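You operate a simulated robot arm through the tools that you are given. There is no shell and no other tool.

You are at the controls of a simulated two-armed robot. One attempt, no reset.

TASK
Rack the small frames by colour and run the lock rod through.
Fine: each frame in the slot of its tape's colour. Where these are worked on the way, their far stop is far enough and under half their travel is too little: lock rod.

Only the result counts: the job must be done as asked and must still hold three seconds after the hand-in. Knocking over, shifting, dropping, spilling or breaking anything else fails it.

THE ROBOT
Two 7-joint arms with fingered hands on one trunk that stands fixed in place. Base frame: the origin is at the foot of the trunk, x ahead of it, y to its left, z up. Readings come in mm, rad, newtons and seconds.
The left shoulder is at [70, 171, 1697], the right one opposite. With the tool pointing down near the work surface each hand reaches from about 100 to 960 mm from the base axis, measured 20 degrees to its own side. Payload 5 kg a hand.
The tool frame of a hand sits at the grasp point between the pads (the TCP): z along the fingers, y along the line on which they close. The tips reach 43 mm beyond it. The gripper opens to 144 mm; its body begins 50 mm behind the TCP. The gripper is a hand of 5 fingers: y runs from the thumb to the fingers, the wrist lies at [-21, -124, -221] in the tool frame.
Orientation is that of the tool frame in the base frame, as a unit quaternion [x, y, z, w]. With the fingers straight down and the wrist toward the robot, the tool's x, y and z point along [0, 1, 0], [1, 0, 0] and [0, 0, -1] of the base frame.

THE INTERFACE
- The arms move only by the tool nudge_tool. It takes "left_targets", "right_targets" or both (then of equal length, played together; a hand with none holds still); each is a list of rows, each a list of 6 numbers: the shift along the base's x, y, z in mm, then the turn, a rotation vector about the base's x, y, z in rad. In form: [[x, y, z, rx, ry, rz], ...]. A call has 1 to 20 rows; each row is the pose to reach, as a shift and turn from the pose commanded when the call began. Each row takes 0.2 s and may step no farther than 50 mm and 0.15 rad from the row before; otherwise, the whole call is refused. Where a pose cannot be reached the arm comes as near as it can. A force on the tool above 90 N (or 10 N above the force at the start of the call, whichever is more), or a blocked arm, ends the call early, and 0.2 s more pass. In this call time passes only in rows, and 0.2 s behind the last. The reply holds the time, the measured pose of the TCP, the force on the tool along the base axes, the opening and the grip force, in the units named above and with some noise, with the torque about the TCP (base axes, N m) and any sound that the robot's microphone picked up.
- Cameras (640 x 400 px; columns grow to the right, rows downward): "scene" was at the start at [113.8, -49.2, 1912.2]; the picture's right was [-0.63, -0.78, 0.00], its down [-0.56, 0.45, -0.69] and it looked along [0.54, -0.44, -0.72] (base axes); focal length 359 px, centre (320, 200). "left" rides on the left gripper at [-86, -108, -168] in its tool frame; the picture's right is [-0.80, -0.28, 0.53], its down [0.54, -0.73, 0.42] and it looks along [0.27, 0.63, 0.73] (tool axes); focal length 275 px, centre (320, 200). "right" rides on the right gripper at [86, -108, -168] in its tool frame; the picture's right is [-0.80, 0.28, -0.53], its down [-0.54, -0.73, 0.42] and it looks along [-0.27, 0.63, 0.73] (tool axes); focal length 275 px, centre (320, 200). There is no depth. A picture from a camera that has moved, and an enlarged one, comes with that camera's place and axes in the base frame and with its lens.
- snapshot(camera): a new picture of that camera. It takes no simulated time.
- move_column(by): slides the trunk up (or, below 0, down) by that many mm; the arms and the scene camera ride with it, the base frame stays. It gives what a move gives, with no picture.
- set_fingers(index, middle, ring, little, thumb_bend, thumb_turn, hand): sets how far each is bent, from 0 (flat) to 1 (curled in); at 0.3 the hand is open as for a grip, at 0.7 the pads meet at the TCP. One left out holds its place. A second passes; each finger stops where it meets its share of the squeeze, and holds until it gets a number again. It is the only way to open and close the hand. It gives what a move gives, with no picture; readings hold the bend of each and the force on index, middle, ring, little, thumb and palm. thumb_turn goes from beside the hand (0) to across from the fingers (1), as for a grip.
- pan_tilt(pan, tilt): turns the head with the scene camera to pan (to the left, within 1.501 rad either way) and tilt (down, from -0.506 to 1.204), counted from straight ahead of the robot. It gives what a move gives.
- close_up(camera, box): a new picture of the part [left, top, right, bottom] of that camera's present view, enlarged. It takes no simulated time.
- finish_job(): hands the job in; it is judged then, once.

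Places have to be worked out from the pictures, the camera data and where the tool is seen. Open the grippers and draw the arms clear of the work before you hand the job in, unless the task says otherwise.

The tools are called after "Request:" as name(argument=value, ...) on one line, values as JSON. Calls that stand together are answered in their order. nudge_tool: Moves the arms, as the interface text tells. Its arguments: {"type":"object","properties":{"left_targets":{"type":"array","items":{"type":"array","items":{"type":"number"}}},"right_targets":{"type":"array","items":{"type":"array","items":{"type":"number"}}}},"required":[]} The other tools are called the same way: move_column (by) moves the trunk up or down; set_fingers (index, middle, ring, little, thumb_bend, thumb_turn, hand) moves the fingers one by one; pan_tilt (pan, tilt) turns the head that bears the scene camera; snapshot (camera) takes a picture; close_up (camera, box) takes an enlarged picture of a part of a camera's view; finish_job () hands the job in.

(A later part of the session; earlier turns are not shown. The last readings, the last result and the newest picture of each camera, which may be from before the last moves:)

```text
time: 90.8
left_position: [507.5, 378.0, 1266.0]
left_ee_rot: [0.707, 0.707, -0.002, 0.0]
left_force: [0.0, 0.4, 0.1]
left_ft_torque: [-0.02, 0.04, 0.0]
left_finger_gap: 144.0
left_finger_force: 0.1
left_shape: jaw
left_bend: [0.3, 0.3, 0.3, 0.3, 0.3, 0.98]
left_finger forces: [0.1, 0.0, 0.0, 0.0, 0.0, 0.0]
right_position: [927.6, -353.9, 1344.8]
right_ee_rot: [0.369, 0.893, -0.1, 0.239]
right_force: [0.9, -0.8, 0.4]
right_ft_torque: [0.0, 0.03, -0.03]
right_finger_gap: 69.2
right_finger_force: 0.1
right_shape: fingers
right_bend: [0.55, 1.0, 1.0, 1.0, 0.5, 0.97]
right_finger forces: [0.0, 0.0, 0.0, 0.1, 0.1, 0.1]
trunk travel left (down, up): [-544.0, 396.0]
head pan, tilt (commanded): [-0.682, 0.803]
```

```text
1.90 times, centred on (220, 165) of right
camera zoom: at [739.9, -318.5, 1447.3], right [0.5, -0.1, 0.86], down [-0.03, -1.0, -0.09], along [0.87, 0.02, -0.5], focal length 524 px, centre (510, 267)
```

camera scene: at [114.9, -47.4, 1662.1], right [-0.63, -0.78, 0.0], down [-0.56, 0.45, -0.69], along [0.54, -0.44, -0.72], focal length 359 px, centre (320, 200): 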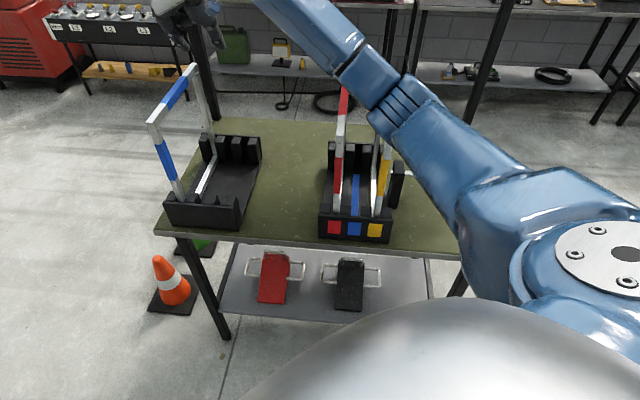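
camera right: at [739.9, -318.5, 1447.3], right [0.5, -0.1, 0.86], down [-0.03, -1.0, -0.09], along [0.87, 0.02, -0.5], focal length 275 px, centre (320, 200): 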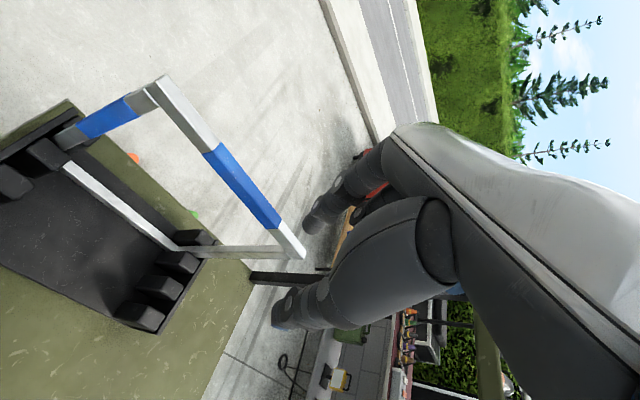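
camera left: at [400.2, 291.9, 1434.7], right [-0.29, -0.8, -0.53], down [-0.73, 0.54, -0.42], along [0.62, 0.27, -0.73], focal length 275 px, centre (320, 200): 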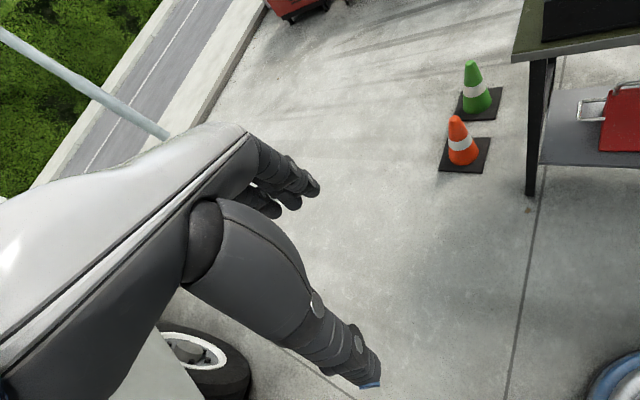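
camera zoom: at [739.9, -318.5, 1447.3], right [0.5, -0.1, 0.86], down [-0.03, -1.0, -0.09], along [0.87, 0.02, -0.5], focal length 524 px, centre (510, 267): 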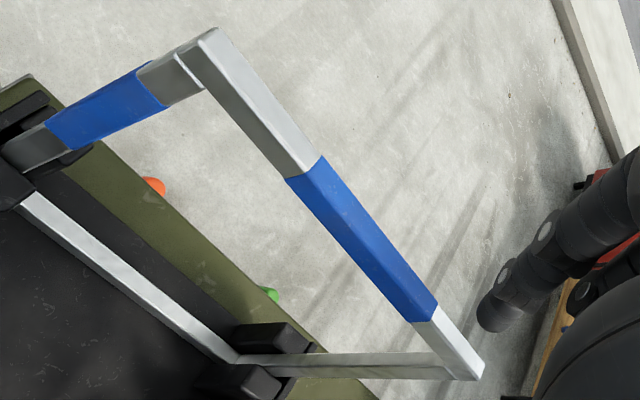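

Blue's bar spans r≈-394.6…-379 with mid-length at f≈164.5. I set the index slightly more open and move above it at a safe height, checking that the reach holds.

Request:
set_fingers(hand="right", index=0.57, thumb_bend=0.53)

Request:
nudge_tool(right_targets=[[16, 16, 0, 0, 0, 0], [32, 32, 0, 0, 0, 0], [48, 48, 0, 0, 0, 0], [64.6, 63.7, 0, 0, 0, 0]])

Request:
snapshot(camera="right")

Request:
close_up(camera="scene", box=[130, 0, 250, 120])

```text
time: 91.8
left_position: [507.6, 377.8, 1267.6]
left_ee_rot: [0.707, 0.708, -0.002, -0.001]
left_force: [0.7, 0.6, 0.4]
left_ft_torque: [0.03, 0.03, 0.01]
left_finger_gap: 143.7
left_finger_force: 0.0
left_shape: jaw
left_bend: [0.3, 0.3, 0.3, 0.3, 0.3, 0.98]
left_finger forces: [0.0, 0.0, 0.0, 0.0, 0.1, 0.1]
right_position: [926.5, -354.3, 1345.9]
right_ee_rot: [0.369, 0.893, -0.1, 0.24]
right_force: [0.3, -0.5, 0.7]
right_ft_torque: [0.03, 0.01, 0.03]
right_finger_gap: 63.1
right_finger_force: 0.0
right_shape: fingers
right_bend: [0.56, 1.0, 1.0, 1.0, 0.53, 0.97]
right_finger forces: [0.0, 0.0, 0.0, 0.0, 0.0, 0.1]
trunk travel left (down, up): [-544.0, 396.0]
head pan, tilt (commanded): [-0.682, 0.803]
```

```text
time: 92.8
left_position: [507.9, 377.8, 1265.7]
left_ee_rot: [0.708, 0.706, -0.002, -0.001]
left_force: [0.5, -0.3, -0.2]
left_ft_torque: [-0.04, 0.02, -0.01]
left_finger_gap: 143.9
left_finger_force: 0.1
left_shape: jaw
left_bend: [0.3, 0.3, 0.3, 0.3, 0.3, 0.98]
left_finger forces: [0.1, 0.1, 0.0, 0.1, 0.0, 0.1]
right_position: [992.3, -288.6, 1345.4]
right_ee_rot: [0.368, 0.893, -0.1, 0.24]
right_force: [0.4, -0.2, 0.6]
right_ft_torque: [-0.03, 0.03, 0.0]
right_finger_gap: 62.7
right_finger_force: 0.0
right_shape: fingers
right_bend: [0.56, 1.0, 1.0, 1.0, 0.53, 0.97]
right_finger forces: [0.0, 0.0, 0.0, 0.0, 0.0, 0.1]
trunk travel left (down, up): [-544.0, 396.0]
head pan, tilt (commanded): [-0.682, 0.803]
```

```text
taken
camera right: at [803.8, -253.4, 1447.0], right [0.5, -0.09, 0.86], down [-0.03, -1.0, -0.09], along [0.87, 0.02, -0.5], focal length 275 px, centre (320, 200)
```

right: 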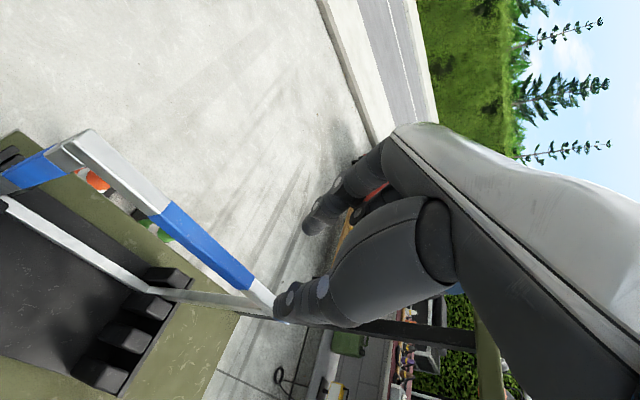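

```text
3.33 times, centred on (190, 60) of scene
camera zoom: at [114.9, -47.2, 1662.1], right [-0.63, -0.78, 0.0], down [-0.56, 0.45, -0.69], along [0.54, -0.44, -0.72], focal length 1198 px, centre (753, 667)
```

zoom: 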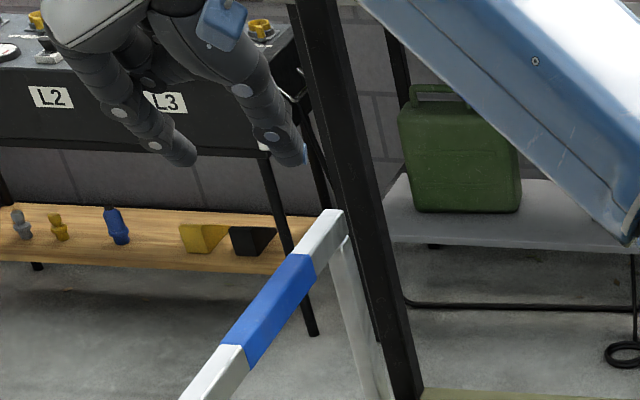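

Reach is fine. I lower to just above the bar and check that index and thumb straddle it.

Request:
nudge_tool(right_targets=[[0, 0, -30, 0, 0, 0], [0, 0, -60, 0, 0, 0], [0, 0, -85, 0, 0, 0], [0, 0, -95, 0, 0, 0]])

Request:
close_up(camera="right", box=[190, 130, 370, 330])

Request:
close_up(camera="scene", box=[130, 20, 240, 110])

```text
time: 93.8
left_position: [507.4, 375.6, 1266.7]
left_ee_rot: [0.707, 0.707, -0.002, -0.001]
left_force: [-1.1, -0.2, 0.4]
left_ft_torque: [0.04, 0.0, 0.03]
left_finger_gap: 144.0
left_finger_force: 0.0
left_shape: jaw
left_bend: [0.3, 0.3, 0.3, 0.3, 0.3, 0.98]
left_finger forces: [0.0, 0.0, 0.0, 0.0, 0.0, 0.0]
right_position: [991.2, -288.9, 1251.4]
right_ee_rot: [0.37, 0.892, -0.1, 0.24]
right_force: [0.6, 0.2, -0.1]
right_ft_torque: [0.02, 0.01, -0.02]
right_finger_gap: 62.4
right_finger_force: 0.1
right_shape: fingers
right_bend: [0.56, 1.0, 1.0, 1.0, 0.53, 0.97]
right_finger forces: [0.0, 0.0, 0.0, 0.1, 0.1, 0.0]
trunk travel left (down, up): [-544.0, 396.0]
head pan, tilt (commanded): [-0.682, 0.803]
```

```text
2.00 times, centred on (280, 230) of right
camera zoom: at [804.0, -254.6, 1352.9], right [0.5, -0.1, 0.86], down [-0.03, -1.0, -0.09], along [0.87, 0.02, -0.5], focal length 551 px, centre (400, 140)
```

zoom: 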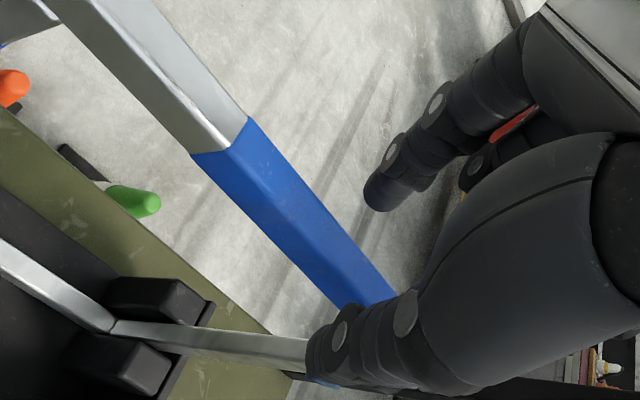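

```text
4.44 times, centred on (185, 65) of scene
camera zoom: at [113.8, -49.4, 1662.2], right [-0.63, -0.78, 0.0], down [-0.56, 0.45, -0.69], along [0.54, -0.44, -0.72], focal length 1597 px, centre (920, 800)
```

zoom: 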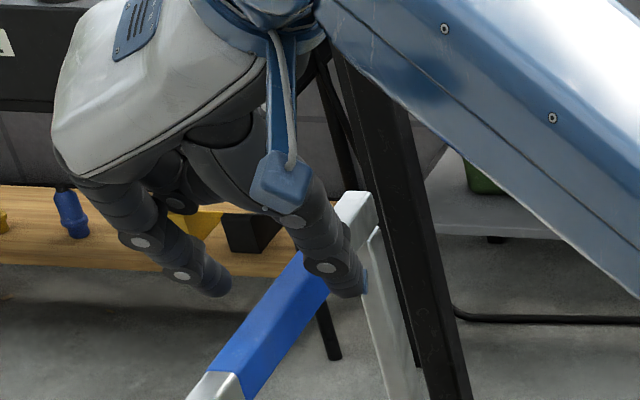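

The thumb side has plenty of room but the index tip would just graze the bar's left edge. I shift 6 mm to the left and lower to the grip height.

Request:
nudge_tool(right_targets=[[2.2, 2.2, -2, 0, 0, 0], [4.4, 4.4, -8, 0, 0, 0], [4.4, 4.4, -16, 0, 0, 0], [4.4, 4.4, -24, 0, 0, 0], [4.4, 4.4, -31, 0, 0, 0]])

Request:
close_up(camera="right", box=[190, 130, 370, 330])

Request:
close_up(camera="scene", box=[130, 30, 240, 120])

```text
time: 95.0
left_position: [507.3, 377.3, 1268.0]
left_ee_rot: [0.707, 0.707, -0.002, 0.0]
left_force: [0.4, -0.5, 0.2]
left_ft_torque: [0.0, 0.0, 0.03]
left_finger_gap: 143.7
left_finger_force: 0.0
left_shape: jaw
left_bend: [0.3, 0.3, 0.3, 0.3, 0.3, 0.98]
left_finger forces: [0.0, 0.0, 0.1, 0.0, 0.0, 0.1]
right_position: [995.8, -285.2, 1220.7]
right_ee_rot: [0.369, 0.893, -0.099, 0.24]
right_force: [0.3, 0.5, 0.1]
right_ft_torque: [0.0, -0.01, -0.01]
right_finger_gap: 62.4
right_finger_force: 0.1
right_shape: fingers
right_bend: [0.56, 1.0, 1.0, 1.0, 0.53, 0.97]
right_finger forces: [0.1, 0.0, 0.0, 0.0, 0.0, 0.0]
trunk travel left (down, up): [-544.0, 396.0]
head pan, tilt (commanded): [-0.682, 0.803]
```

```text
2.00 times, centred on (280, 230) of right
camera zoom: at [808.3, -250.3, 1322.5], right [0.5, -0.1, 0.86], down [-0.03, -1.0, -0.09], along [0.87, 0.02, -0.5], focal length 551 px, centre (400, 140)
```

zoom: 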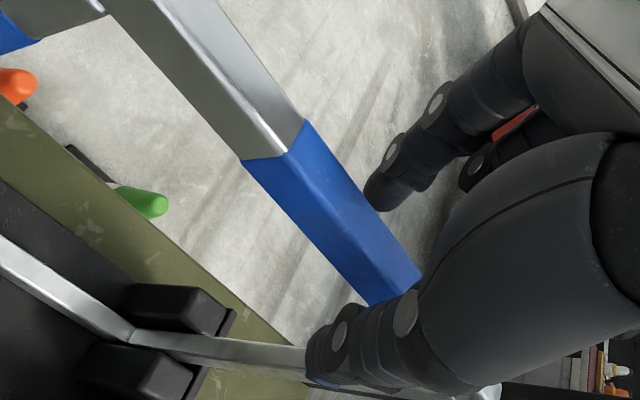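

```text
4.44 times, centred on (185, 75) of scene
camera zoom: at [114.1, -49.0, 1662.2], right [-0.63, -0.78, 0.0], down [-0.56, 0.45, -0.69], along [0.54, -0.44, -0.72], focal length 1597 px, centre (920, 756)
```

zoom: 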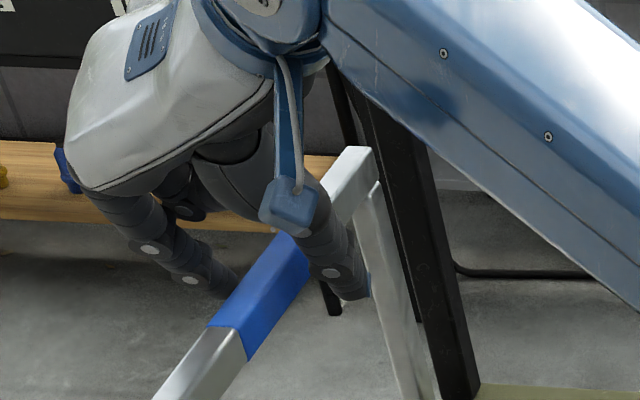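

Index and thumb straddle the blue bar with no contact. I close gently, check balance, then tighten.

Request:
set_fingers(hand="right", index=0.69, thumb_bend=0.68)

Request:
set_fingers(hand="right", index=0.78, thumb_bend=0.76)

Request:
close_up(camera="right", box=[190, 130, 370, 330])

Request:
close_up(camera="scene", box=[130, 30, 240, 120])

```text
time: 96.0
left_position: [508.1, 377.5, 1266.0]
left_ee_rot: [0.707, 0.707, -0.002, -0.001]
left_force: [0.4, 0.3, -0.7]
left_ft_torque: [0.01, 0.01, 0.02]
left_finger_gap: 143.8
left_finger_force: 0.1
left_shape: jaw
left_bend: [0.3, 0.3, 0.3, 0.3, 0.3, 0.98]
left_finger forces: [0.0, 0.0, 0.0, 0.0, 0.1, 0.0]
right_position: [995.6, -284.6, 1221.5]
right_ee_rot: [0.369, 0.892, -0.1, 0.24]
right_force: [0.3, 0.4, -1.3]
right_ft_torque: [-0.02, -0.03, 0.02]
right_finger_gap: 20.8
right_finger_force: 2.5
right_shape: fingers
right_bend: [0.67, 1.0, 1.0, 1.0, 0.66, 0.97]
right_finger forces: [2.7, 0.0, 0.1, 0.0, 2.7, 0.1]
trunk travel left (down, up): [-544.0, 396.0]
head pan, tilt (commanded): [-0.682, 0.803]
```

```text
time: 97.0
left_position: [507.7, 377.7, 1267.3]
left_ee_rot: [0.707, 0.708, -0.002, -0.001]
left_force: [-0.6, 0.2, -0.1]
left_ft_torque: [-0.01, 0.0, 0.0]
left_finger_gap: 143.9
left_finger_force: 0.2
left_shape: jaw
left_bend: [0.3, 0.3, 0.3, 0.3, 0.3, 0.98]
left_finger forces: [0.1, 0.0, 0.0, 0.0, 0.0, 0.1]
right_position: [996.2, -285.1, 1221.0]
right_ee_rot: [0.368, 0.893, -0.099, 0.24]
right_force: [-0.3, 0.7, 0.6]
right_ft_torque: [0.03, -0.05, 0.01]
right_finger_gap: 18.5
right_finger_force: 12.8
right_shape: fingers
right_bend: [0.71, 1.0, 1.0, 1.0, 0.69, 0.97]
right_finger forces: [12.7, 0.1, 0.1, 0.1, 12.7, 0.1]
trunk travel left (down, up): [-544.0, 396.0]
head pan, tilt (commanded): [-0.682, 0.803]
```

```text
2.00 times, centred on (280, 230) of right
camera zoom: at [808.4, -250.2, 1322.4], right [0.5, -0.1, 0.86], down [-0.03, -1.0, -0.09], along [0.87, 0.02, -0.5], focal length 551 px, centre (400, 140)
```

zoom: 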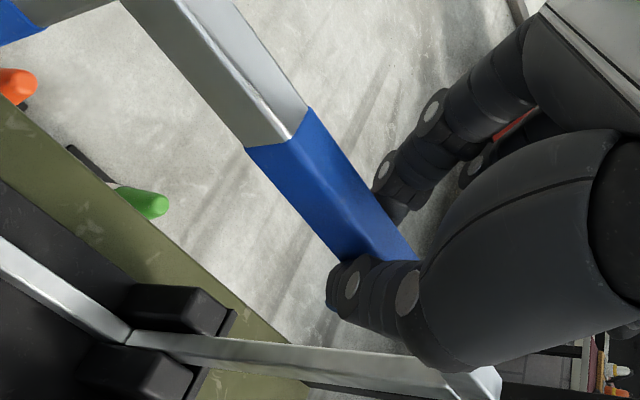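

```text
4.44 times, centred on (185, 75) of scene
camera zoom: at [114.3, -49.0, 1662.1], right [-0.63, -0.78, 0.0], down [-0.56, 0.45, -0.69], along [0.54, -0.44, -0.72], focal length 1597 px, centre (920, 756)
```

zoom: 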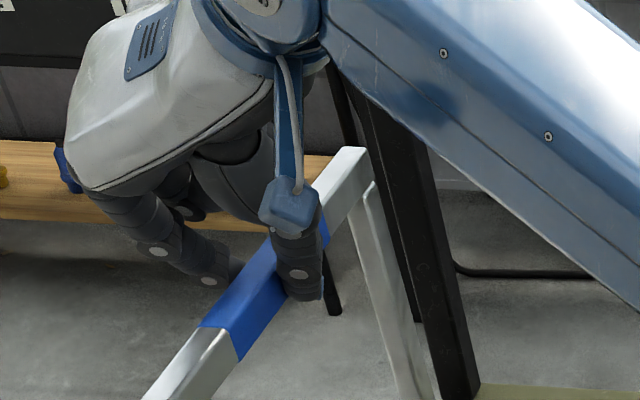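

A balanced 12.7 N pinch on blue. I lift straight up 105 mm, then see that it's clear of the stand posts.

Request:
nudge_tool(right_targets=[[0, 0, 5, 0, 0, 0], [0, 0, 12, 0, 0, 0], [0, 0, 22, 0, 0, 0], [0, 0, 34, 0, 0, 0], [0, 0, 46, 0, 0, 0], [0, 0, 58, 0, 0, 0], [0, 0, 70, 0, 0, 0], [0, 0, 82, 0, 0, 0], [0, 0, 94, 0, 0, 0], [0, 0, 106, 0, 0, 0]])

Request:
snapshot(camera="right")

Request:
close_up(camera="scene", box=[130, 10, 280, 240])

```text
time: 99.2
left_position: [507.0, 377.6, 1266.6]
left_ee_rot: [0.707, 0.707, -0.002, 0.0]
left_force: [-0.3, 0.3, 0.4]
left_ft_torque: [-0.02, -0.02, 0.01]
left_finger_gap: 143.7
left_finger_force: 0.0
left_shape: jaw
left_bend: [0.3, 0.3, 0.3, 0.3, 0.3, 0.98]
left_finger forces: [0.0, 0.1, 0.0, 0.0, 0.0, 0.0]
right_position: [995.0, -284.0, 1326.3]
right_ee_rot: [0.369, 0.893, -0.099, 0.239]
right_force: [0.3, -0.6, -3.9]
right_ft_torque: [0.02, 0.0, 0.02]
right_finger_gap: 18.5
right_finger_force: 12.9
right_shape: fingers
right_bend: [0.71, 1.0, 1.0, 1.0, 0.69, 0.97]
right_finger forces: [12.8, 0.0, 0.0, 0.1, 12.7, 0.0]
trunk travel left (down, up): [-544.0, 396.0]
head pan, tilt (commanded): [-0.682, 0.803]
```

```text
taken
camera right: at [808.2, -249.7, 1429.2], right [0.5, -0.1, 0.86], down [-0.03, -1.0, -0.09], along [0.87, 0.02, -0.5], focal length 275 px, centre (320, 200)
```

right: 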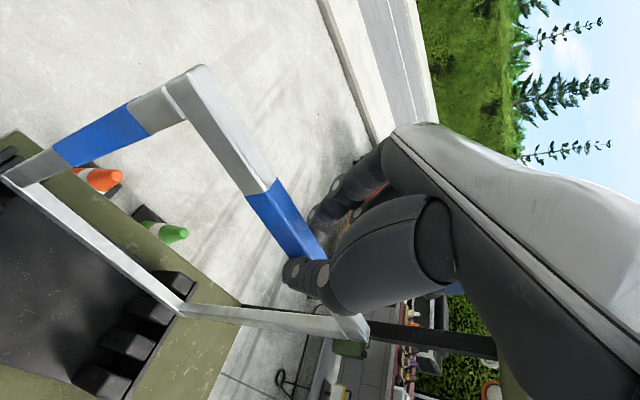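

```text
1.74 times, centred on (205, 125) of scene
camera zoom: at [114.2, -48.8, 1662.1], right [-0.63, -0.78, 0.0], down [-0.56, 0.45, -0.69], along [0.54, -0.44, -0.72], focal length 625 px, centre (520, 330)
```

zoom: 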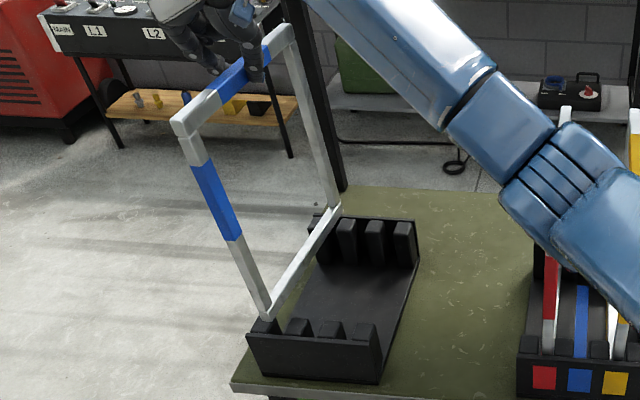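

Blue hangs just like red did. To place it in the middle slot it must pass over red, so I'll move it to the free area between stand and rack, raise everything with the trunk, and come in from above. First, up 20 mm and right.

Request:
nudge_tool(right_targets=[[0, 0, 8, 0, 0, 0], [0, 0, 16, 0, 0, 0], [0, 0, 24, 0, 0, 0], [-4, -4, 26, 0, 0, 0], [-12, -12, 26, 0, 0, 0], [-24, -24, 26, 0, 0, 0], [-38, -38, 26, 0, 0, 0], [-54, -54, 26, 0, 0, 0], [-70, -70, 26, 0, 0, 0], [-86, -86, 26, 0, 0, 0], [-102, -102, 26, 0, 0, 0], [-118, -118, 26, 0, 0, 0], [-134, -134, 26, 0, 0, 0], [-150, -150, 26, 0, 0, 0], [-165, -165, 26, 0, 0, 0], [-177, -177, 26, 0, 0, 0], [-186, -186, 26, 0, 0, 0], [-190, -190, 26, 0, 0, 0]])

Request:
snapshot(camera="scene")

```text
time: 103.0
left_position: [507.7, 376.8, 1268.1]
left_ee_rot: [0.708, 0.706, -0.002, -0.001]
left_force: [-0.1, -0.7, -0.3]
left_ft_torque: [-0.02, -0.01, 0.01]
left_finger_gap: 143.9
left_finger_force: 0.1
left_shape: jaw
left_bend: [0.3, 0.3, 0.3, 0.3, 0.3, 0.98]
left_finger forces: [0.1, 0.0, 0.0, 0.0, 0.0, 0.0]
right_position: [806.2, -474.0, 1352.9]
right_ee_rot: [0.369, 0.893, -0.099, 0.24]
right_force: [0.6, 0.2, -3.3]
right_ft_torque: [0.01, -0.01, 0.02]
right_finger_gap: 18.6
right_finger_force: 13.0
right_shape: fingers
right_bend: [0.71, 1.0, 1.0, 1.0, 0.69, 0.97]
right_finger forces: [12.9, 0.1, 0.1, 0.0, 12.8, 0.1]
trunk travel left (down, up): [-544.0, 396.0]
head pan, tilt (commanded): [-0.682, 0.803]
```

```text
taken
camera scene: at [114.2, -49.4, 1662.1], right [-0.63, -0.78, 0.0], down [-0.56, 0.45, -0.69], along [0.54, -0.44, -0.72], focal length 359 px, centre (320, 200)
```

scene: 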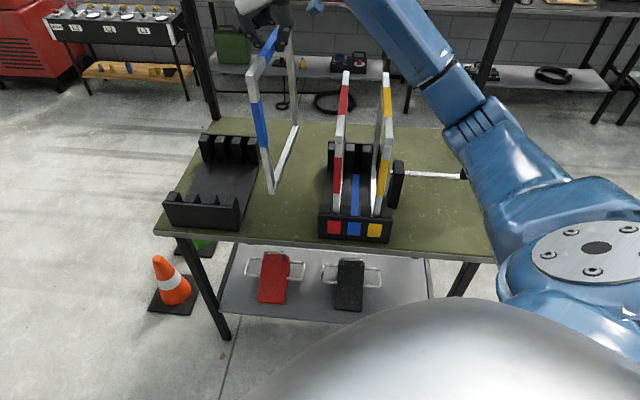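

Blue is clear of the stand. I apply the same yaw/roll trim that straightened red, then raise the trunk by 250 mm.

Request:
nudge_tool(right_targets=[[0, 0, 0, 0.0075, -0.0075, 0.023], [0, 0, 0, 0.015, -0.015, 0.046], [0, 0, 0, 0.0225, -0.0225, 0.069], [0, 0, 0, 0.0297, -0.0297, 0.091]])

Request:
move_column(by=130)

Request:
snapshot(camera="scene")

```text
time: 104.0
left_position: [508.2, 377.9, 1267.3]
left_ee_rot: [0.707, 0.707, -0.002, -0.001]
left_force: [-0.2, 0.5, 0.8]
left_ft_torque: [0.01, 0.02, 0.0]
left_finger_gap: 143.6
left_finger_force: 0.0
left_shape: jaw
left_bend: [0.3, 0.3, 0.3, 0.3, 0.3, 0.98]
left_finger forces: [0.1, 0.0, 0.1, 0.0, 0.0, 0.0]
right_position: [805.2, -475.6, 1352.3]
right_ee_rot: [0.333, 0.906, -0.07, 0.252]
right_force: [-0.6, 0.1, -3.9]
right_ft_torque: [-0.04, 0.03, 0.01]
right_finger_gap: 18.4
right_finger_force: 12.6
right_shape: fingers
right_bend: [0.71, 1.0, 1.0, 1.0, 0.7, 0.97]
right_finger forces: [12.9, 0.1, 0.0, 0.1, 12.8, 0.0]
trunk travel left (down, up): [-544.0, 396.0]
head pan, tilt (commanded): [-0.682, 0.803]
```

```text
time: 105.6
left_position: [508.0, 377.3, 1396.3]
left_ee_rot: [0.707, 0.707, -0.002, 0.0]
left_force: [0.3, 0.4, -0.5]
left_ft_torque: [0.0, 0.03, -0.02]
left_finger_gap: 143.9
left_finger_force: 0.0
left_shape: jaw
left_bend: [0.3, 0.3, 0.3, 0.3, 0.3, 0.98]
left_finger forces: [0.0, 0.0, 0.0, 0.1, 0.1, 0.0]
right_position: [806.0, -475.8, 1483.0]
right_ee_rot: [0.332, 0.907, -0.07, 0.25]
right_force: [0.3, 0.4, -3.9]
right_ft_torque: [-0.02, 0.01, 0.01]
right_finger_gap: 18.6
right_finger_force: 12.7
right_shape: fingers
right_bend: [0.71, 1.0, 1.0, 1.0, 0.7, 0.97]
right_finger forces: [12.7, 0.0, 0.0, 0.0, 12.8, 0.0]
trunk travel left (down, up): [-674.0, 266.0]
head pan, tilt (commanded): [-0.682, 0.803]
```

```text
taken
camera scene: at [114.7, -49.3, 1792.0], right [-0.63, -0.78, 0.0], down [-0.56, 0.45, -0.69], along [0.54, -0.44, -0.72], focal length 359 px, centre (320, 200)
```

scene: 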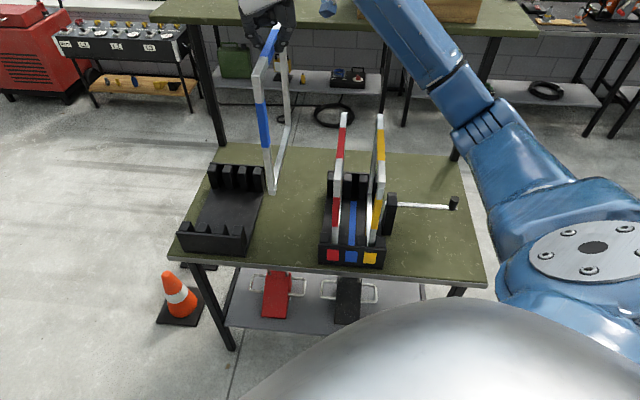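

The frame rides steadily. I raise the trunk another 125 mm so blue's bottom (about z=1245) clears the red and yellow tops.

Request:
move_column(by=125)

Request:
snapshot(camera="scene")

Request:
snapshot(camera="right")

```text
time: 107.1
left_position: [508.1, 377.4, 1521.5]
left_ee_rot: [0.708, 0.707, -0.002, -0.001]
left_force: [0.8, -0.3, 0.1]
left_ft_torque: [-0.01, -0.01, -0.02]
left_finger_gap: 143.7
left_finger_force: 0.0
left_shape: jaw
left_bend: [0.3, 0.3, 0.3, 0.3, 0.3, 0.98]
left_finger forces: [0.0, 0.0, 0.0, 0.0, 0.0, 0.0]
right_position: [806.0, -474.9, 1607.5]
right_ee_rot: [0.333, 0.906, -0.07, 0.251]
right_force: [-0.2, -0.5, -4.4]
right_ft_torque: [-0.02, 0.02, 0.02]
right_finger_gap: 18.7
right_finger_force: 12.0
right_shape: fingers
right_bend: [0.71, 1.0, 1.0, 1.0, 0.7, 0.97]
right_finger forces: [12.8, 0.0, 0.0, 0.0, 12.9, 0.1]
trunk travel left (down, up): [-799.0, 141.0]
head pan, tilt (commanded): [-0.682, 0.803]
```

```text
taken
camera scene: at [114.6, -49.3, 1917.0], right [-0.63, -0.78, 0.0], down [-0.56, 0.45, -0.69], along [0.54, -0.44, -0.72], focal length 359 px, centre (320, 200)
```

scene: 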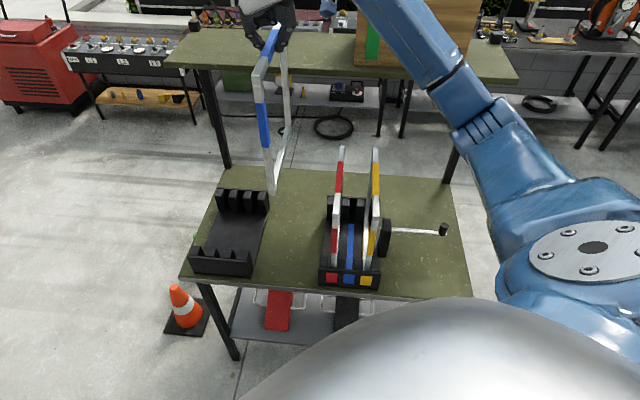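

```text
taken
camera right: at [612.8, -460.5, 1703.7], right [0.48, -0.08, 0.87], down [0.06, -0.99, -0.12], along [0.87, 0.12, -0.47], focal length 275 px, centre (320, 200)
```

right: 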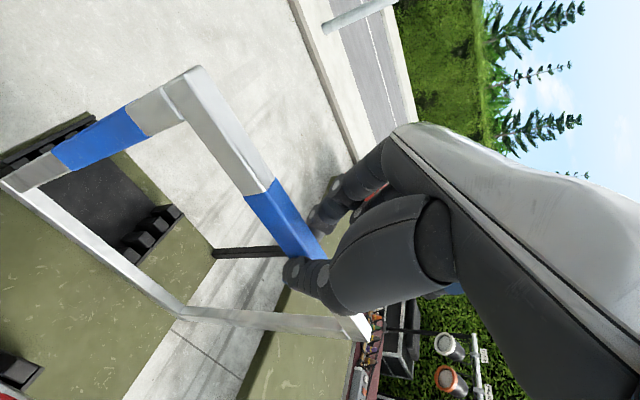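

Clear of everything. Using red's final placement as the reference, the hand should stop at about (648,-631) for the blue slot; I move there at height.

Request:
nudge_tool(right_targets=[[-4, -4, 0, 0, 0, 0], [-12, -12, 0, 0, 0, 0], [-24, -24, 0, 0, 0, 0], [-38, -38, 0, 0, 0, 0], [-53, -53, 0, 0, 0, 0], [-68, -68, 0, 0, 0, 0], [-83, -83, 0, 0, 0, 0], [-98, -98, 0, 0, 0, 0], [-113, -112, 0, 0, 0, 0], [-127, -126, 0, 0, 0, 0], [-140, -138.5, 0, 0, 0, 0], [-150, -148, 0, 0, 0, 0], [-155.5, -153.6, 0, 0, 0, 0], [-157.5, -155.6, 0, 0, 0, 0]])

Request:
snapshot(camera="scene")

Request:
close_up(camera="scene", box=[300, 110, 410, 300])

Request:
snapshot(camera="right")

```text
time: 110.1
left_position: [507.0, 376.9, 1521.6]
left_ee_rot: [0.707, 0.707, -0.002, -0.001]
left_force: [-0.8, -0.5, -0.2]
left_ft_torque: [0.01, 0.01, -0.03]
left_finger_gap: 143.9
left_finger_force: 0.0
left_shape: jaw
left_bend: [0.3, 0.3, 0.3, 0.3, 0.3, 0.98]
left_finger forces: [0.0, 0.0, 0.0, 0.0, 0.0, 0.0]
right_position: [646.8, -630.5, 1607.3]
right_ee_rot: [0.333, 0.906, -0.068, 0.252]
right_force: [-0.1, 0.6, -3.9]
right_ft_torque: [0.0, 0.01, 0.02]
right_finger_gap: 18.2
right_finger_force: 12.4
right_shape: fingers
right_bend: [0.71, 1.0, 1.0, 1.0, 0.7, 0.97]
right_finger forces: [12.8, 0.0, 0.1, 0.0, 12.7, 0.1]
trunk travel left (down, up): [-799.0, 141.0]
head pan, tilt (commanded): [-0.682, 0.803]
```

```text
taken
camera scene: at [114.0, -49.6, 1917.2], right [-0.63, -0.78, 0.0], down [-0.56, 0.45, -0.69], along [0.54, -0.44, -0.72], focal length 359 px, centre (320, 200)
```

scene: 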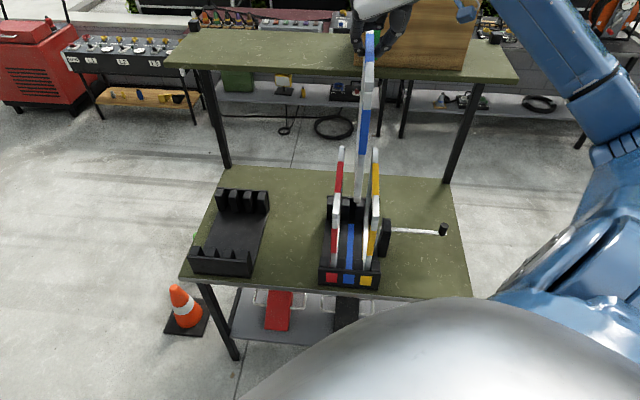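

```text
2.11 times, centred on (355, 205) of scene
camera zoom: at [114.0, -49.6, 1917.2], right [-0.63, -0.78, 0.0], down [-0.56, 0.45, -0.69], along [0.54, -0.44, -0.72], focal length 756 px, centre (246, 190)
```

zoom: 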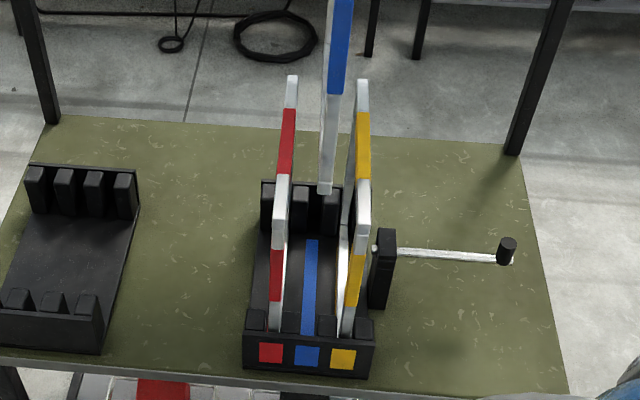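

```text
taken
camera right: at [453.9, -616.2, 1704.0], right [0.48, -0.08, 0.87], down [0.06, -0.99, -0.12], along [0.87, 0.12, -0.47], focal length 275 px, centre (320, 200)
```

right: 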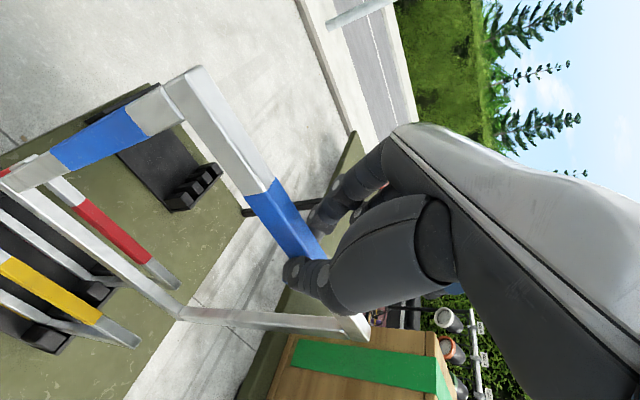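

Blue hangs between and above red and yellow. I zoom to verify its heading and lateral position before descending.

Request:
close_up(camera="scene", box=[335, 160, 390, 215])

Request:
close_up(camera="scene", box=[335, 100, 390, 160])

Request:
close_up(camera="right", box=[0, 130, 240, 360])

```text
7.27 times, centred on (362, 188) of scene
camera zoom: at [114.0, -49.6, 1917.2], right [-0.63, -0.78, 0.0], down [-0.56, 0.45, -0.69], along [0.54, -0.44, -0.72], focal length 2613 px, centre (11, 291)
```

zoom: 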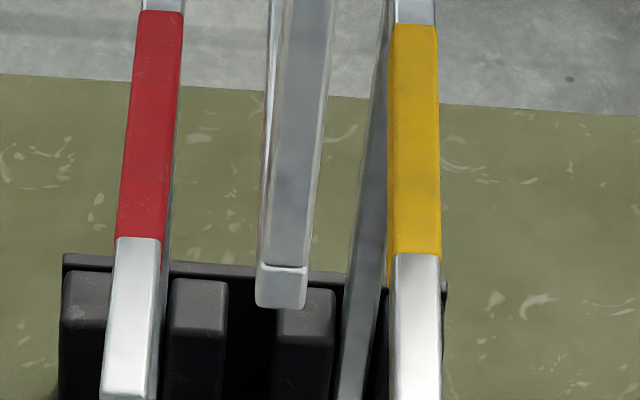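

```text
6.67 times, centred on (362, 130) of scene
camera zoom: at [114.0, -49.6, 1917.2], right [-0.63, -0.78, 0.0], down [-0.56, 0.45, -0.69], along [0.54, -0.44, -0.72], focal length 2396 px, centre (37, 667)
```

zoom: 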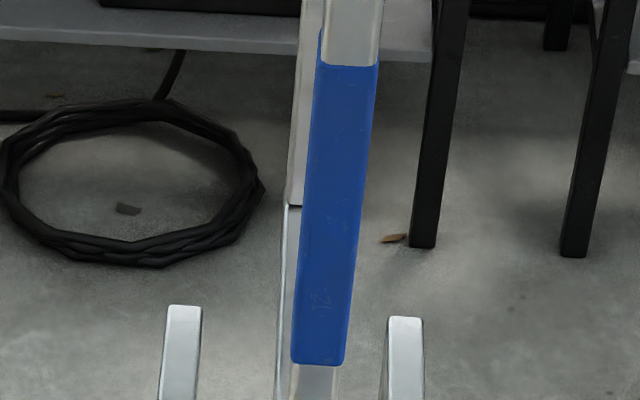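

```text
1.74 times, centred on (120, 245) of right
camera zoom: at [453.9, -616.2, 1704.0], right [0.48, -0.08, 0.87], down [0.06, -0.99, -0.12], along [0.87, 0.12, -0.47], focal length 479 px, centre (668, 122)
```

zoom: 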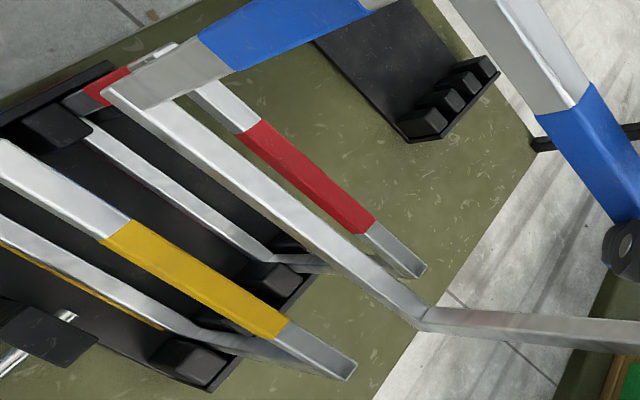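

Blue is centred at r≈100.4 with the right heading, with about 33 mm clearance to red and yellow on each side. I lower it between them with the trunk, in two stages.

Request:
move_column(by=-100)

Request:
close_up(camera="scene", box=[300, 80, 410, 290])

```text
time: 111.4
left_position: [508.5, 376.7, 1422.1]
left_ee_rot: [0.707, 0.707, -0.001, -0.001]
left_force: [-0.4, 0.7, 0.2]
left_ft_torque: [0.03, -0.01, 0.01]
left_finger_gap: 144.0
left_finger_force: 0.1
left_shape: jaw
left_bend: [0.3, 0.3, 0.3, 0.3, 0.3, 0.98]
left_finger forces: [0.0, 0.1, 0.0, 0.1, 0.0, 0.0]
right_position: [646.8, -630.7, 1507.0]
right_ee_rot: [0.333, 0.906, -0.069, 0.252]
right_force: [-1.4, -1.0, -3.8]
right_ft_torque: [0.0, 0.04, -0.01]
right_finger_gap: 18.5
right_finger_force: 13.0
right_shape: fingers
right_bend: [0.71, 1.0, 1.0, 1.0, 0.7, 0.97]
right_finger forces: [12.7, 0.0, 0.0, 0.0, 12.8, 0.1]
trunk travel left (down, up): [-699.0, 241.0]
head pan, tilt (commanded): [-0.682, 0.803]
```

```text
1.90 times, centred on (355, 185) of scene
camera zoom: at [114.2, -49.6, 1817.2], right [-0.63, -0.78, 0.0], down [-0.56, 0.45, -0.69], along [0.54, -0.44, -0.72], focal length 684 px, centre (253, 229)
```

zoom: 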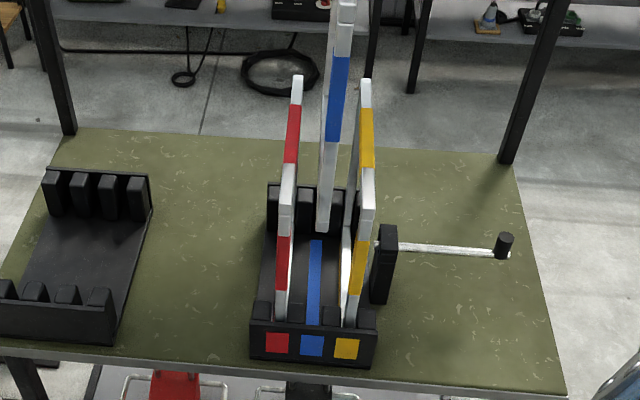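

Blue is passing cleanly between red and yellow. I continue the trunk descent by 150 mm.

Request:
move_column(by=-150)

Request:
close_up(camera="scene", box=[300, 40, 410, 250])

Request:
close_up(camera="scene", box=[335, 165, 385, 215])

Request:
close_up(camera="scene", box=[335, 115, 395, 165])

Request:
close_up(camera="scene", box=[330, 30, 400, 110])

```text
time: 113.2
left_position: [507.5, 376.9, 1272.4]
left_ee_rot: [0.708, 0.706, -0.002, 0.0]
left_force: [-0.1, 0.9, -0.2]
left_ft_torque: [-0.02, 0.0, 0.0]
left_finger_gap: 143.7
left_finger_force: 0.0
left_shape: jaw
left_bend: [0.3, 0.3, 0.3, 0.3, 0.3, 0.98]
left_finger forces: [0.0, 0.0, 0.0, 0.0, 0.1, 0.0]
right_position: [646.1, -630.2, 1357.2]
right_ee_rot: [0.332, 0.906, -0.069, 0.252]
right_force: [0.1, 0.0, -3.8]
right_ft_torque: [0.02, 0.0, 0.0]
right_finger_gap: 18.6
right_finger_force: 12.8
right_shape: fingers
right_bend: [0.71, 1.0, 1.0, 1.0, 0.7, 0.97]
right_finger forces: [12.7, 0.1, 0.0, 0.0, 12.9, 0.0]
trunk travel left (down, up): [-549.0, 391.0]
head pan, tilt (commanded): [-0.682, 0.803]
```

```text
1.90 times, centred on (355, 145) of scene
camera zoom: at [114.0, -49.5, 1667.2], right [-0.63, -0.78, 0.0], down [-0.56, 0.45, -0.69], along [0.54, -0.44, -0.72], focal length 684 px, centre (253, 305)
```

zoom: 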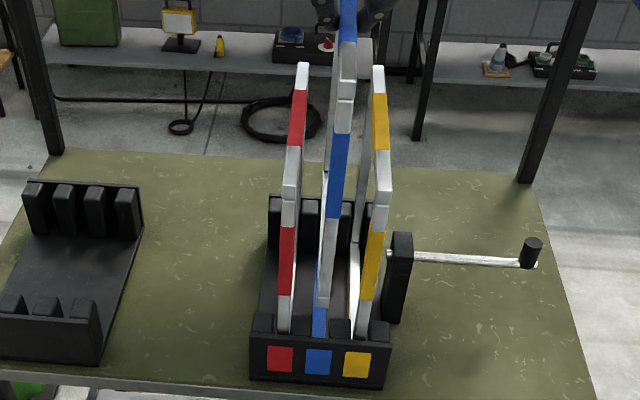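

```text
8.00 times, centred on (360, 190) of scene
camera zoom: at [114.0, -49.5, 1667.2], right [-0.63, -0.78, 0.0], down [-0.56, 0.45, -0.69], along [0.54, -0.44, -0.72], focal length 2875 px, centre (0, 280)
```

zoom: 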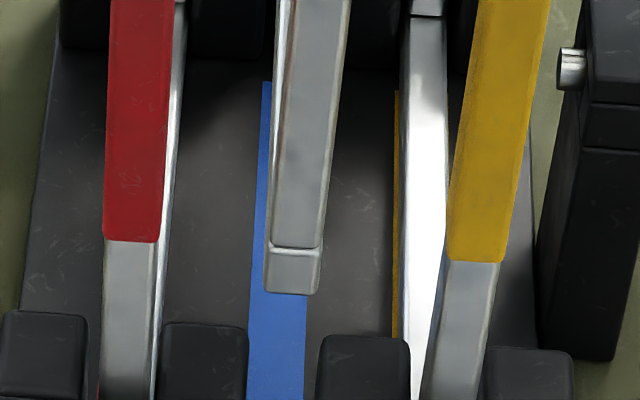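

```text
8.00 times, centred on (365, 140) of scene
camera zoom: at [114.0, -49.5, 1667.2], right [-0.63, -0.78, 0.0], down [-0.56, 0.45, -0.69], along [0.54, -0.44, -0.72], focal length 2875 px, centre (-40, 680)
```

zoom: 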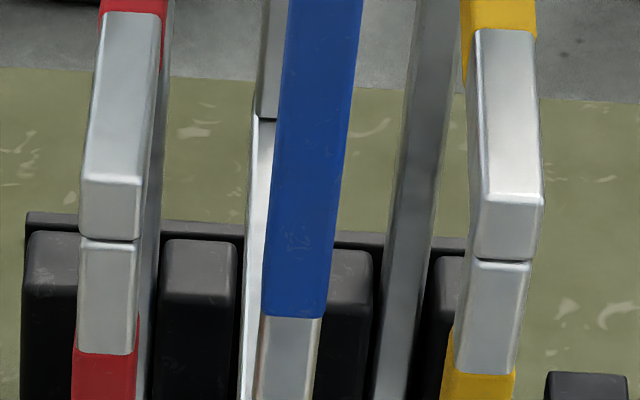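

```text
5.00 times, centred on (365, 70) of scene
camera zoom: at [114.0, -49.5, 1667.2], right [-0.63, -0.78, 0.0], down [-0.56, 0.45, -0.69], along [0.54, -0.44, -0.72], focal length 1797 px, centre (95, 850)
```

zoom: 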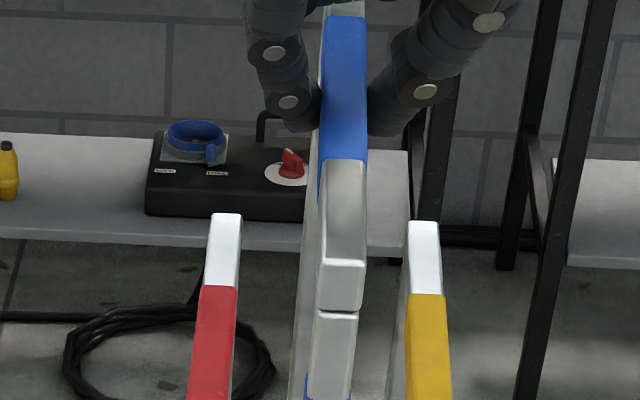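

Blue is vertical and centred: near r≈99.1, far r≈99.5, slot ≈99.3. I lower it with the arm to the post tops and into the slot.

Request:
nudge_tool(right_targets=[[0, 0, -10, 0, 0, 0], [0, 0, -20, 0, 0, 0], [0, 0, -30, 0, 0, 0], [0, 0, -40, 0, 0, 0], [0, 0, -50, 0, 0, 0]])

Request:
close_up(camera="scene", box=[335, 175, 385, 225])

Request:
close_up(camera="scene", box=[335, 125, 395, 175])

```text
time: 114.4
left_position: [508.6, 377.2, 1272.5]
left_ee_rot: [0.708, 0.706, -0.001, -0.001]
left_force: [-0.2, 0.3, -0.2]
left_ft_torque: [0.0, 0.02, -0.02]
left_finger_gap: 143.9
left_finger_force: 0.0
left_shape: jaw
left_bend: [0.3, 0.3, 0.3, 0.3, 0.3, 0.98]
left_finger forces: [0.0, 0.0, 0.0, 0.1, 0.0, 0.0]
right_position: [647.5, -629.4, 1307.2]
right_ee_rot: [0.332, 0.906, -0.069, 0.252]
right_force: [0.1, 0.3, -4.2]
right_ft_torque: [0.0, 0.01, -0.01]
right_finger_gap: 18.4
right_finger_force: 13.3
right_shape: fingers
right_bend: [0.71, 1.0, 1.0, 1.0, 0.7, 0.97]
right_finger forces: [12.8, 0.1, 0.1, 0.1, 12.8, 0.0]
trunk travel left (down, up): [-549.0, 391.0]
head pan, tilt (commanded): [-0.682, 0.803]
```

```text
8.00 times, centred on (360, 200) of scene
camera zoom: at [114.2, -49.8, 1667.1], right [-0.63, -0.78, 0.0], down [-0.56, 0.45, -0.69], along [0.54, -0.44, -0.72], focal length 2875 px, centre (0, 200)
```

zoom: 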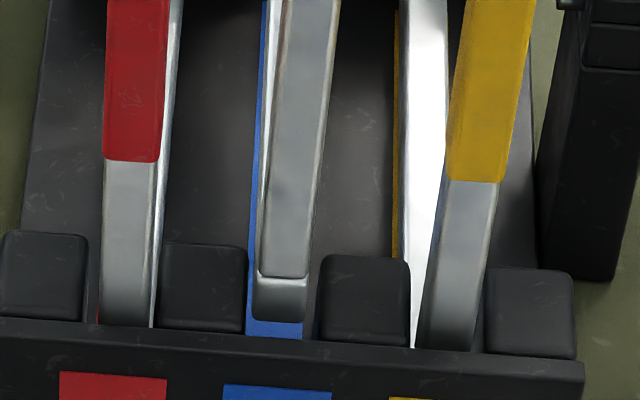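

```text
8.00 times, centred on (365, 150) of scene
camera zoom: at [114.2, -49.8, 1667.1], right [-0.63, -0.78, 0.0], down [-0.56, 0.45, -0.69], along [0.54, -0.44, -0.72], focal length 2875 px, centre (-40, 600)
```

zoom: 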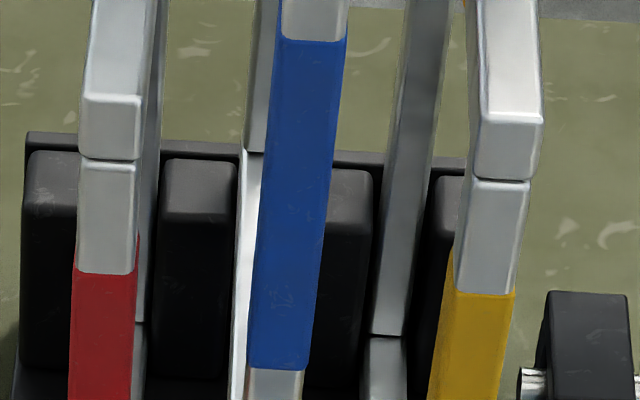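

Aligned within 1 mm at both ends. I continue lowering into the slot.

Request:
nudge_tool(right_targets=[[-0.5, -0.5, -8, 0, 0, 0], [-0.5, -0.5, -16, 0, 0, 0], [-0.5, -0.5, -24, 0, 0, 0], [-0.5, -0.5, -32, 0, 0, 0], [-0.5, -0.5, -40, 0, 0, 0]])

Request:
close_up(camera="scene", box=[300, 40, 420, 240])

Request:
close_up(camera="scene", box=[330, 50, 400, 110])

Request:
snapshot(camera="right")

```text
time: 115.6
left_position: [508.0, 376.6, 1271.3]
left_ee_rot: [0.707, 0.707, -0.001, -0.001]
left_force: [0.2, 0.5, 0.1]
left_ft_torque: [0.02, -0.02, 0.01]
left_finger_gap: 143.8
left_finger_force: 0.1
left_shape: jaw
left_bend: [0.3, 0.3, 0.3, 0.3, 0.3, 0.98]
left_finger forces: [0.0, 0.0, 0.1, 0.0, 0.0, 0.1]
right_position: [646.1, -631.2, 1266.7]
right_ee_rot: [0.333, 0.906, -0.069, 0.251]
right_force: [-0.3, 0.1, -3.4]
right_ft_torque: [0.0, 0.03, -0.02]
right_finger_gap: 18.5
right_finger_force: 12.8
right_shape: fingers
right_bend: [0.71, 1.0, 1.0, 1.0, 0.7, 0.97]
right_finger forces: [12.7, 0.0, 0.1, 0.0, 12.8, 0.0]
trunk travel left (down, up): [-549.0, 391.0]
head pan, tilt (commanded): [-0.682, 0.803]
```

```text
2.00 times, centred on (360, 140) of scene
camera zoom: at [114.2, -49.8, 1667.1], right [-0.63, -0.78, 0.0], down [-0.56, 0.45, -0.69], along [0.54, -0.44, -0.72], focal length 719 px, centre (240, 320)
```

zoom: 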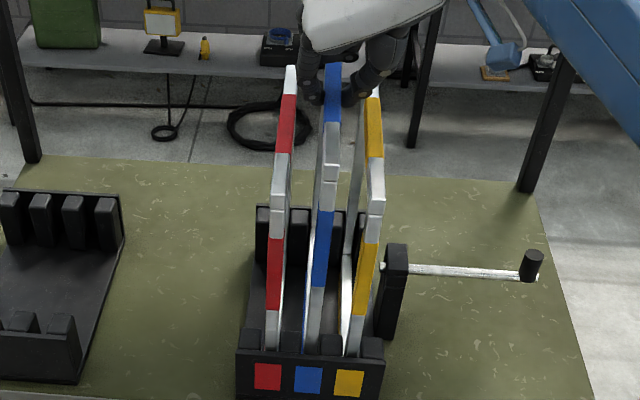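

```text
6.67 times, centred on (365, 80) of scene
camera zoom: at [114.2, -49.8, 1667.1], right [-0.63, -0.78, 0.0], down [-0.56, 0.45, -0.69], along [0.54, -0.44, -0.72], focal length 2396 px, centre (20, 1000)
```

zoom: 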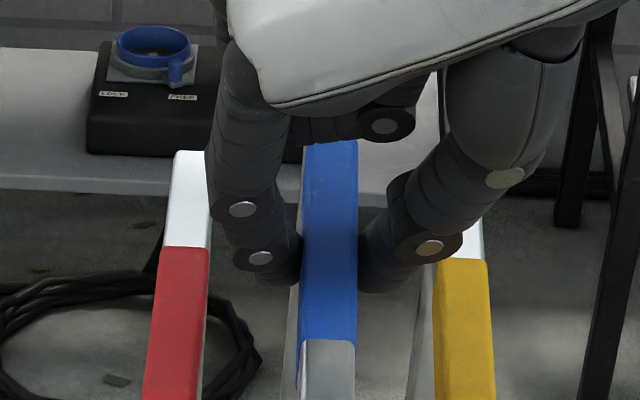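

```text
taken
camera right: at [453.9, -617.4, 1363.9], right [0.48, -0.08, 0.87], down [0.06, -0.99, -0.12], along [0.87, 0.12, -0.47], focal length 275 px, centre (320, 200)
```

right: 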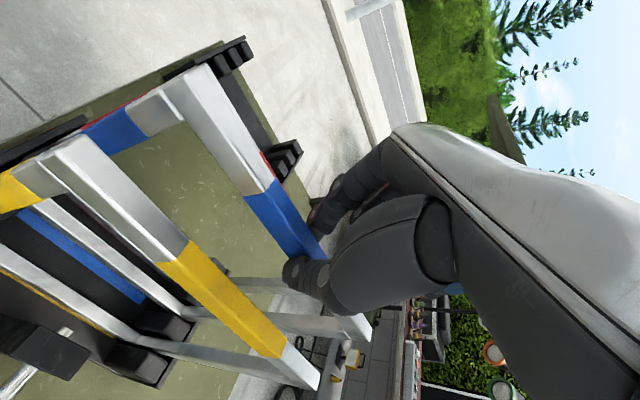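

The thumb joint will just fit between blue and yellow (about 4–5 mm to spare). I continue down to the seat.

Request:
nudge_tool(right_targets=[[0, 0, -8, 0, 0, 0], [0, 0, -16, 0, 0, 0], [0, 0, -24, 0, 0, 0], [0, 0, -32, 0, 0, 0], [0, 0, -39, 0, 0, 0]])

Request:
close_up(camera="scene", box=[330, 60, 400, 120])

Request:
close_up(camera="right", box=[0, 30, 380, 400])

```text
time: 116.8
left_position: [506.8, 376.0, 1271.7]
left_ee_rot: [0.707, 0.707, -0.001, 0.0]
left_force: [0.1, 0.0, 0.1]
left_ft_torque: [0.02, 0.0, -0.03]
left_finger_gap: 143.8
left_finger_force: 0.1
left_shape: jaw
left_bend: [0.3, 0.3, 0.3, 0.3, 0.3, 0.98]
left_finger forces: [0.1, 0.0, 0.0, 0.1, 0.1, 0.0]
right_position: [645.8, -631.8, 1227.9]
right_ee_rot: [0.334, 0.906, -0.069, 0.252]
right_force: [-0.5, 0.1, -4.0]
right_ft_torque: [0.05, 0.03, 0.01]
right_finger_gap: 18.6
right_finger_force: 13.1
right_shape: fingers
right_bend: [0.71, 1.0, 1.0, 1.0, 0.7, 0.97]
right_finger forces: [12.8, 0.0, 0.0, 0.0, 12.7, 0.0]
trunk travel left (down, up): [-549.0, 391.0]
head pan, tilt (commanded): [-0.682, 0.803]
```

```text
6.67 times, centred on (365, 90) of scene
camera zoom: at [114.2, -49.8, 1667.1], right [-0.63, -0.78, 0.0], down [-0.56, 0.45, -0.69], along [0.54, -0.44, -0.72], focal length 2396 px, centre (20, 933)
```

zoom: 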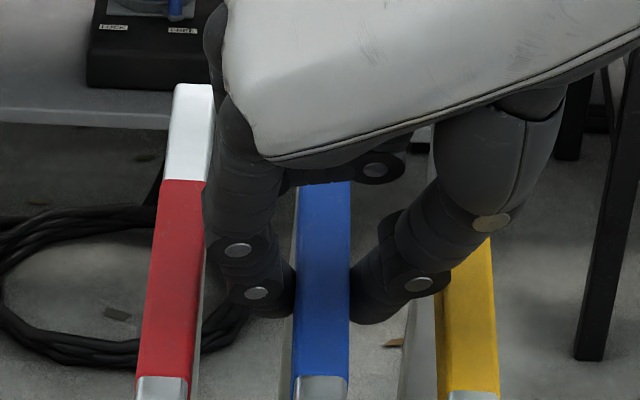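

```text
1.08 times, centred on (190, 215) of right (not enlarged: the box is as wide or as high as the picture)
camera zoom: at [452.4, -617.6, 1324.5], right [0.48, -0.08, 0.87], down [0.06, -0.99, -0.12], along [0.87, 0.12, -0.47], focal length 298 px, centre (460, 184)
```

zoom: 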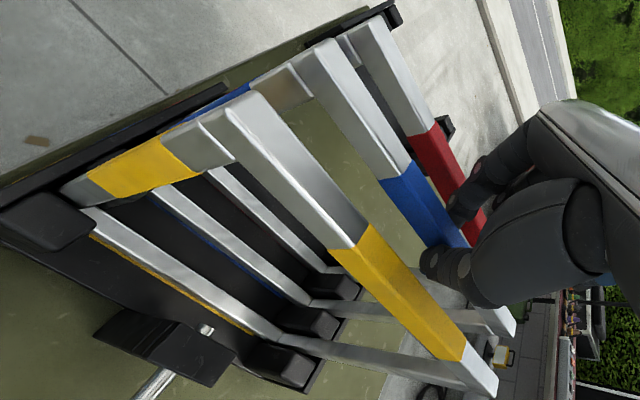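

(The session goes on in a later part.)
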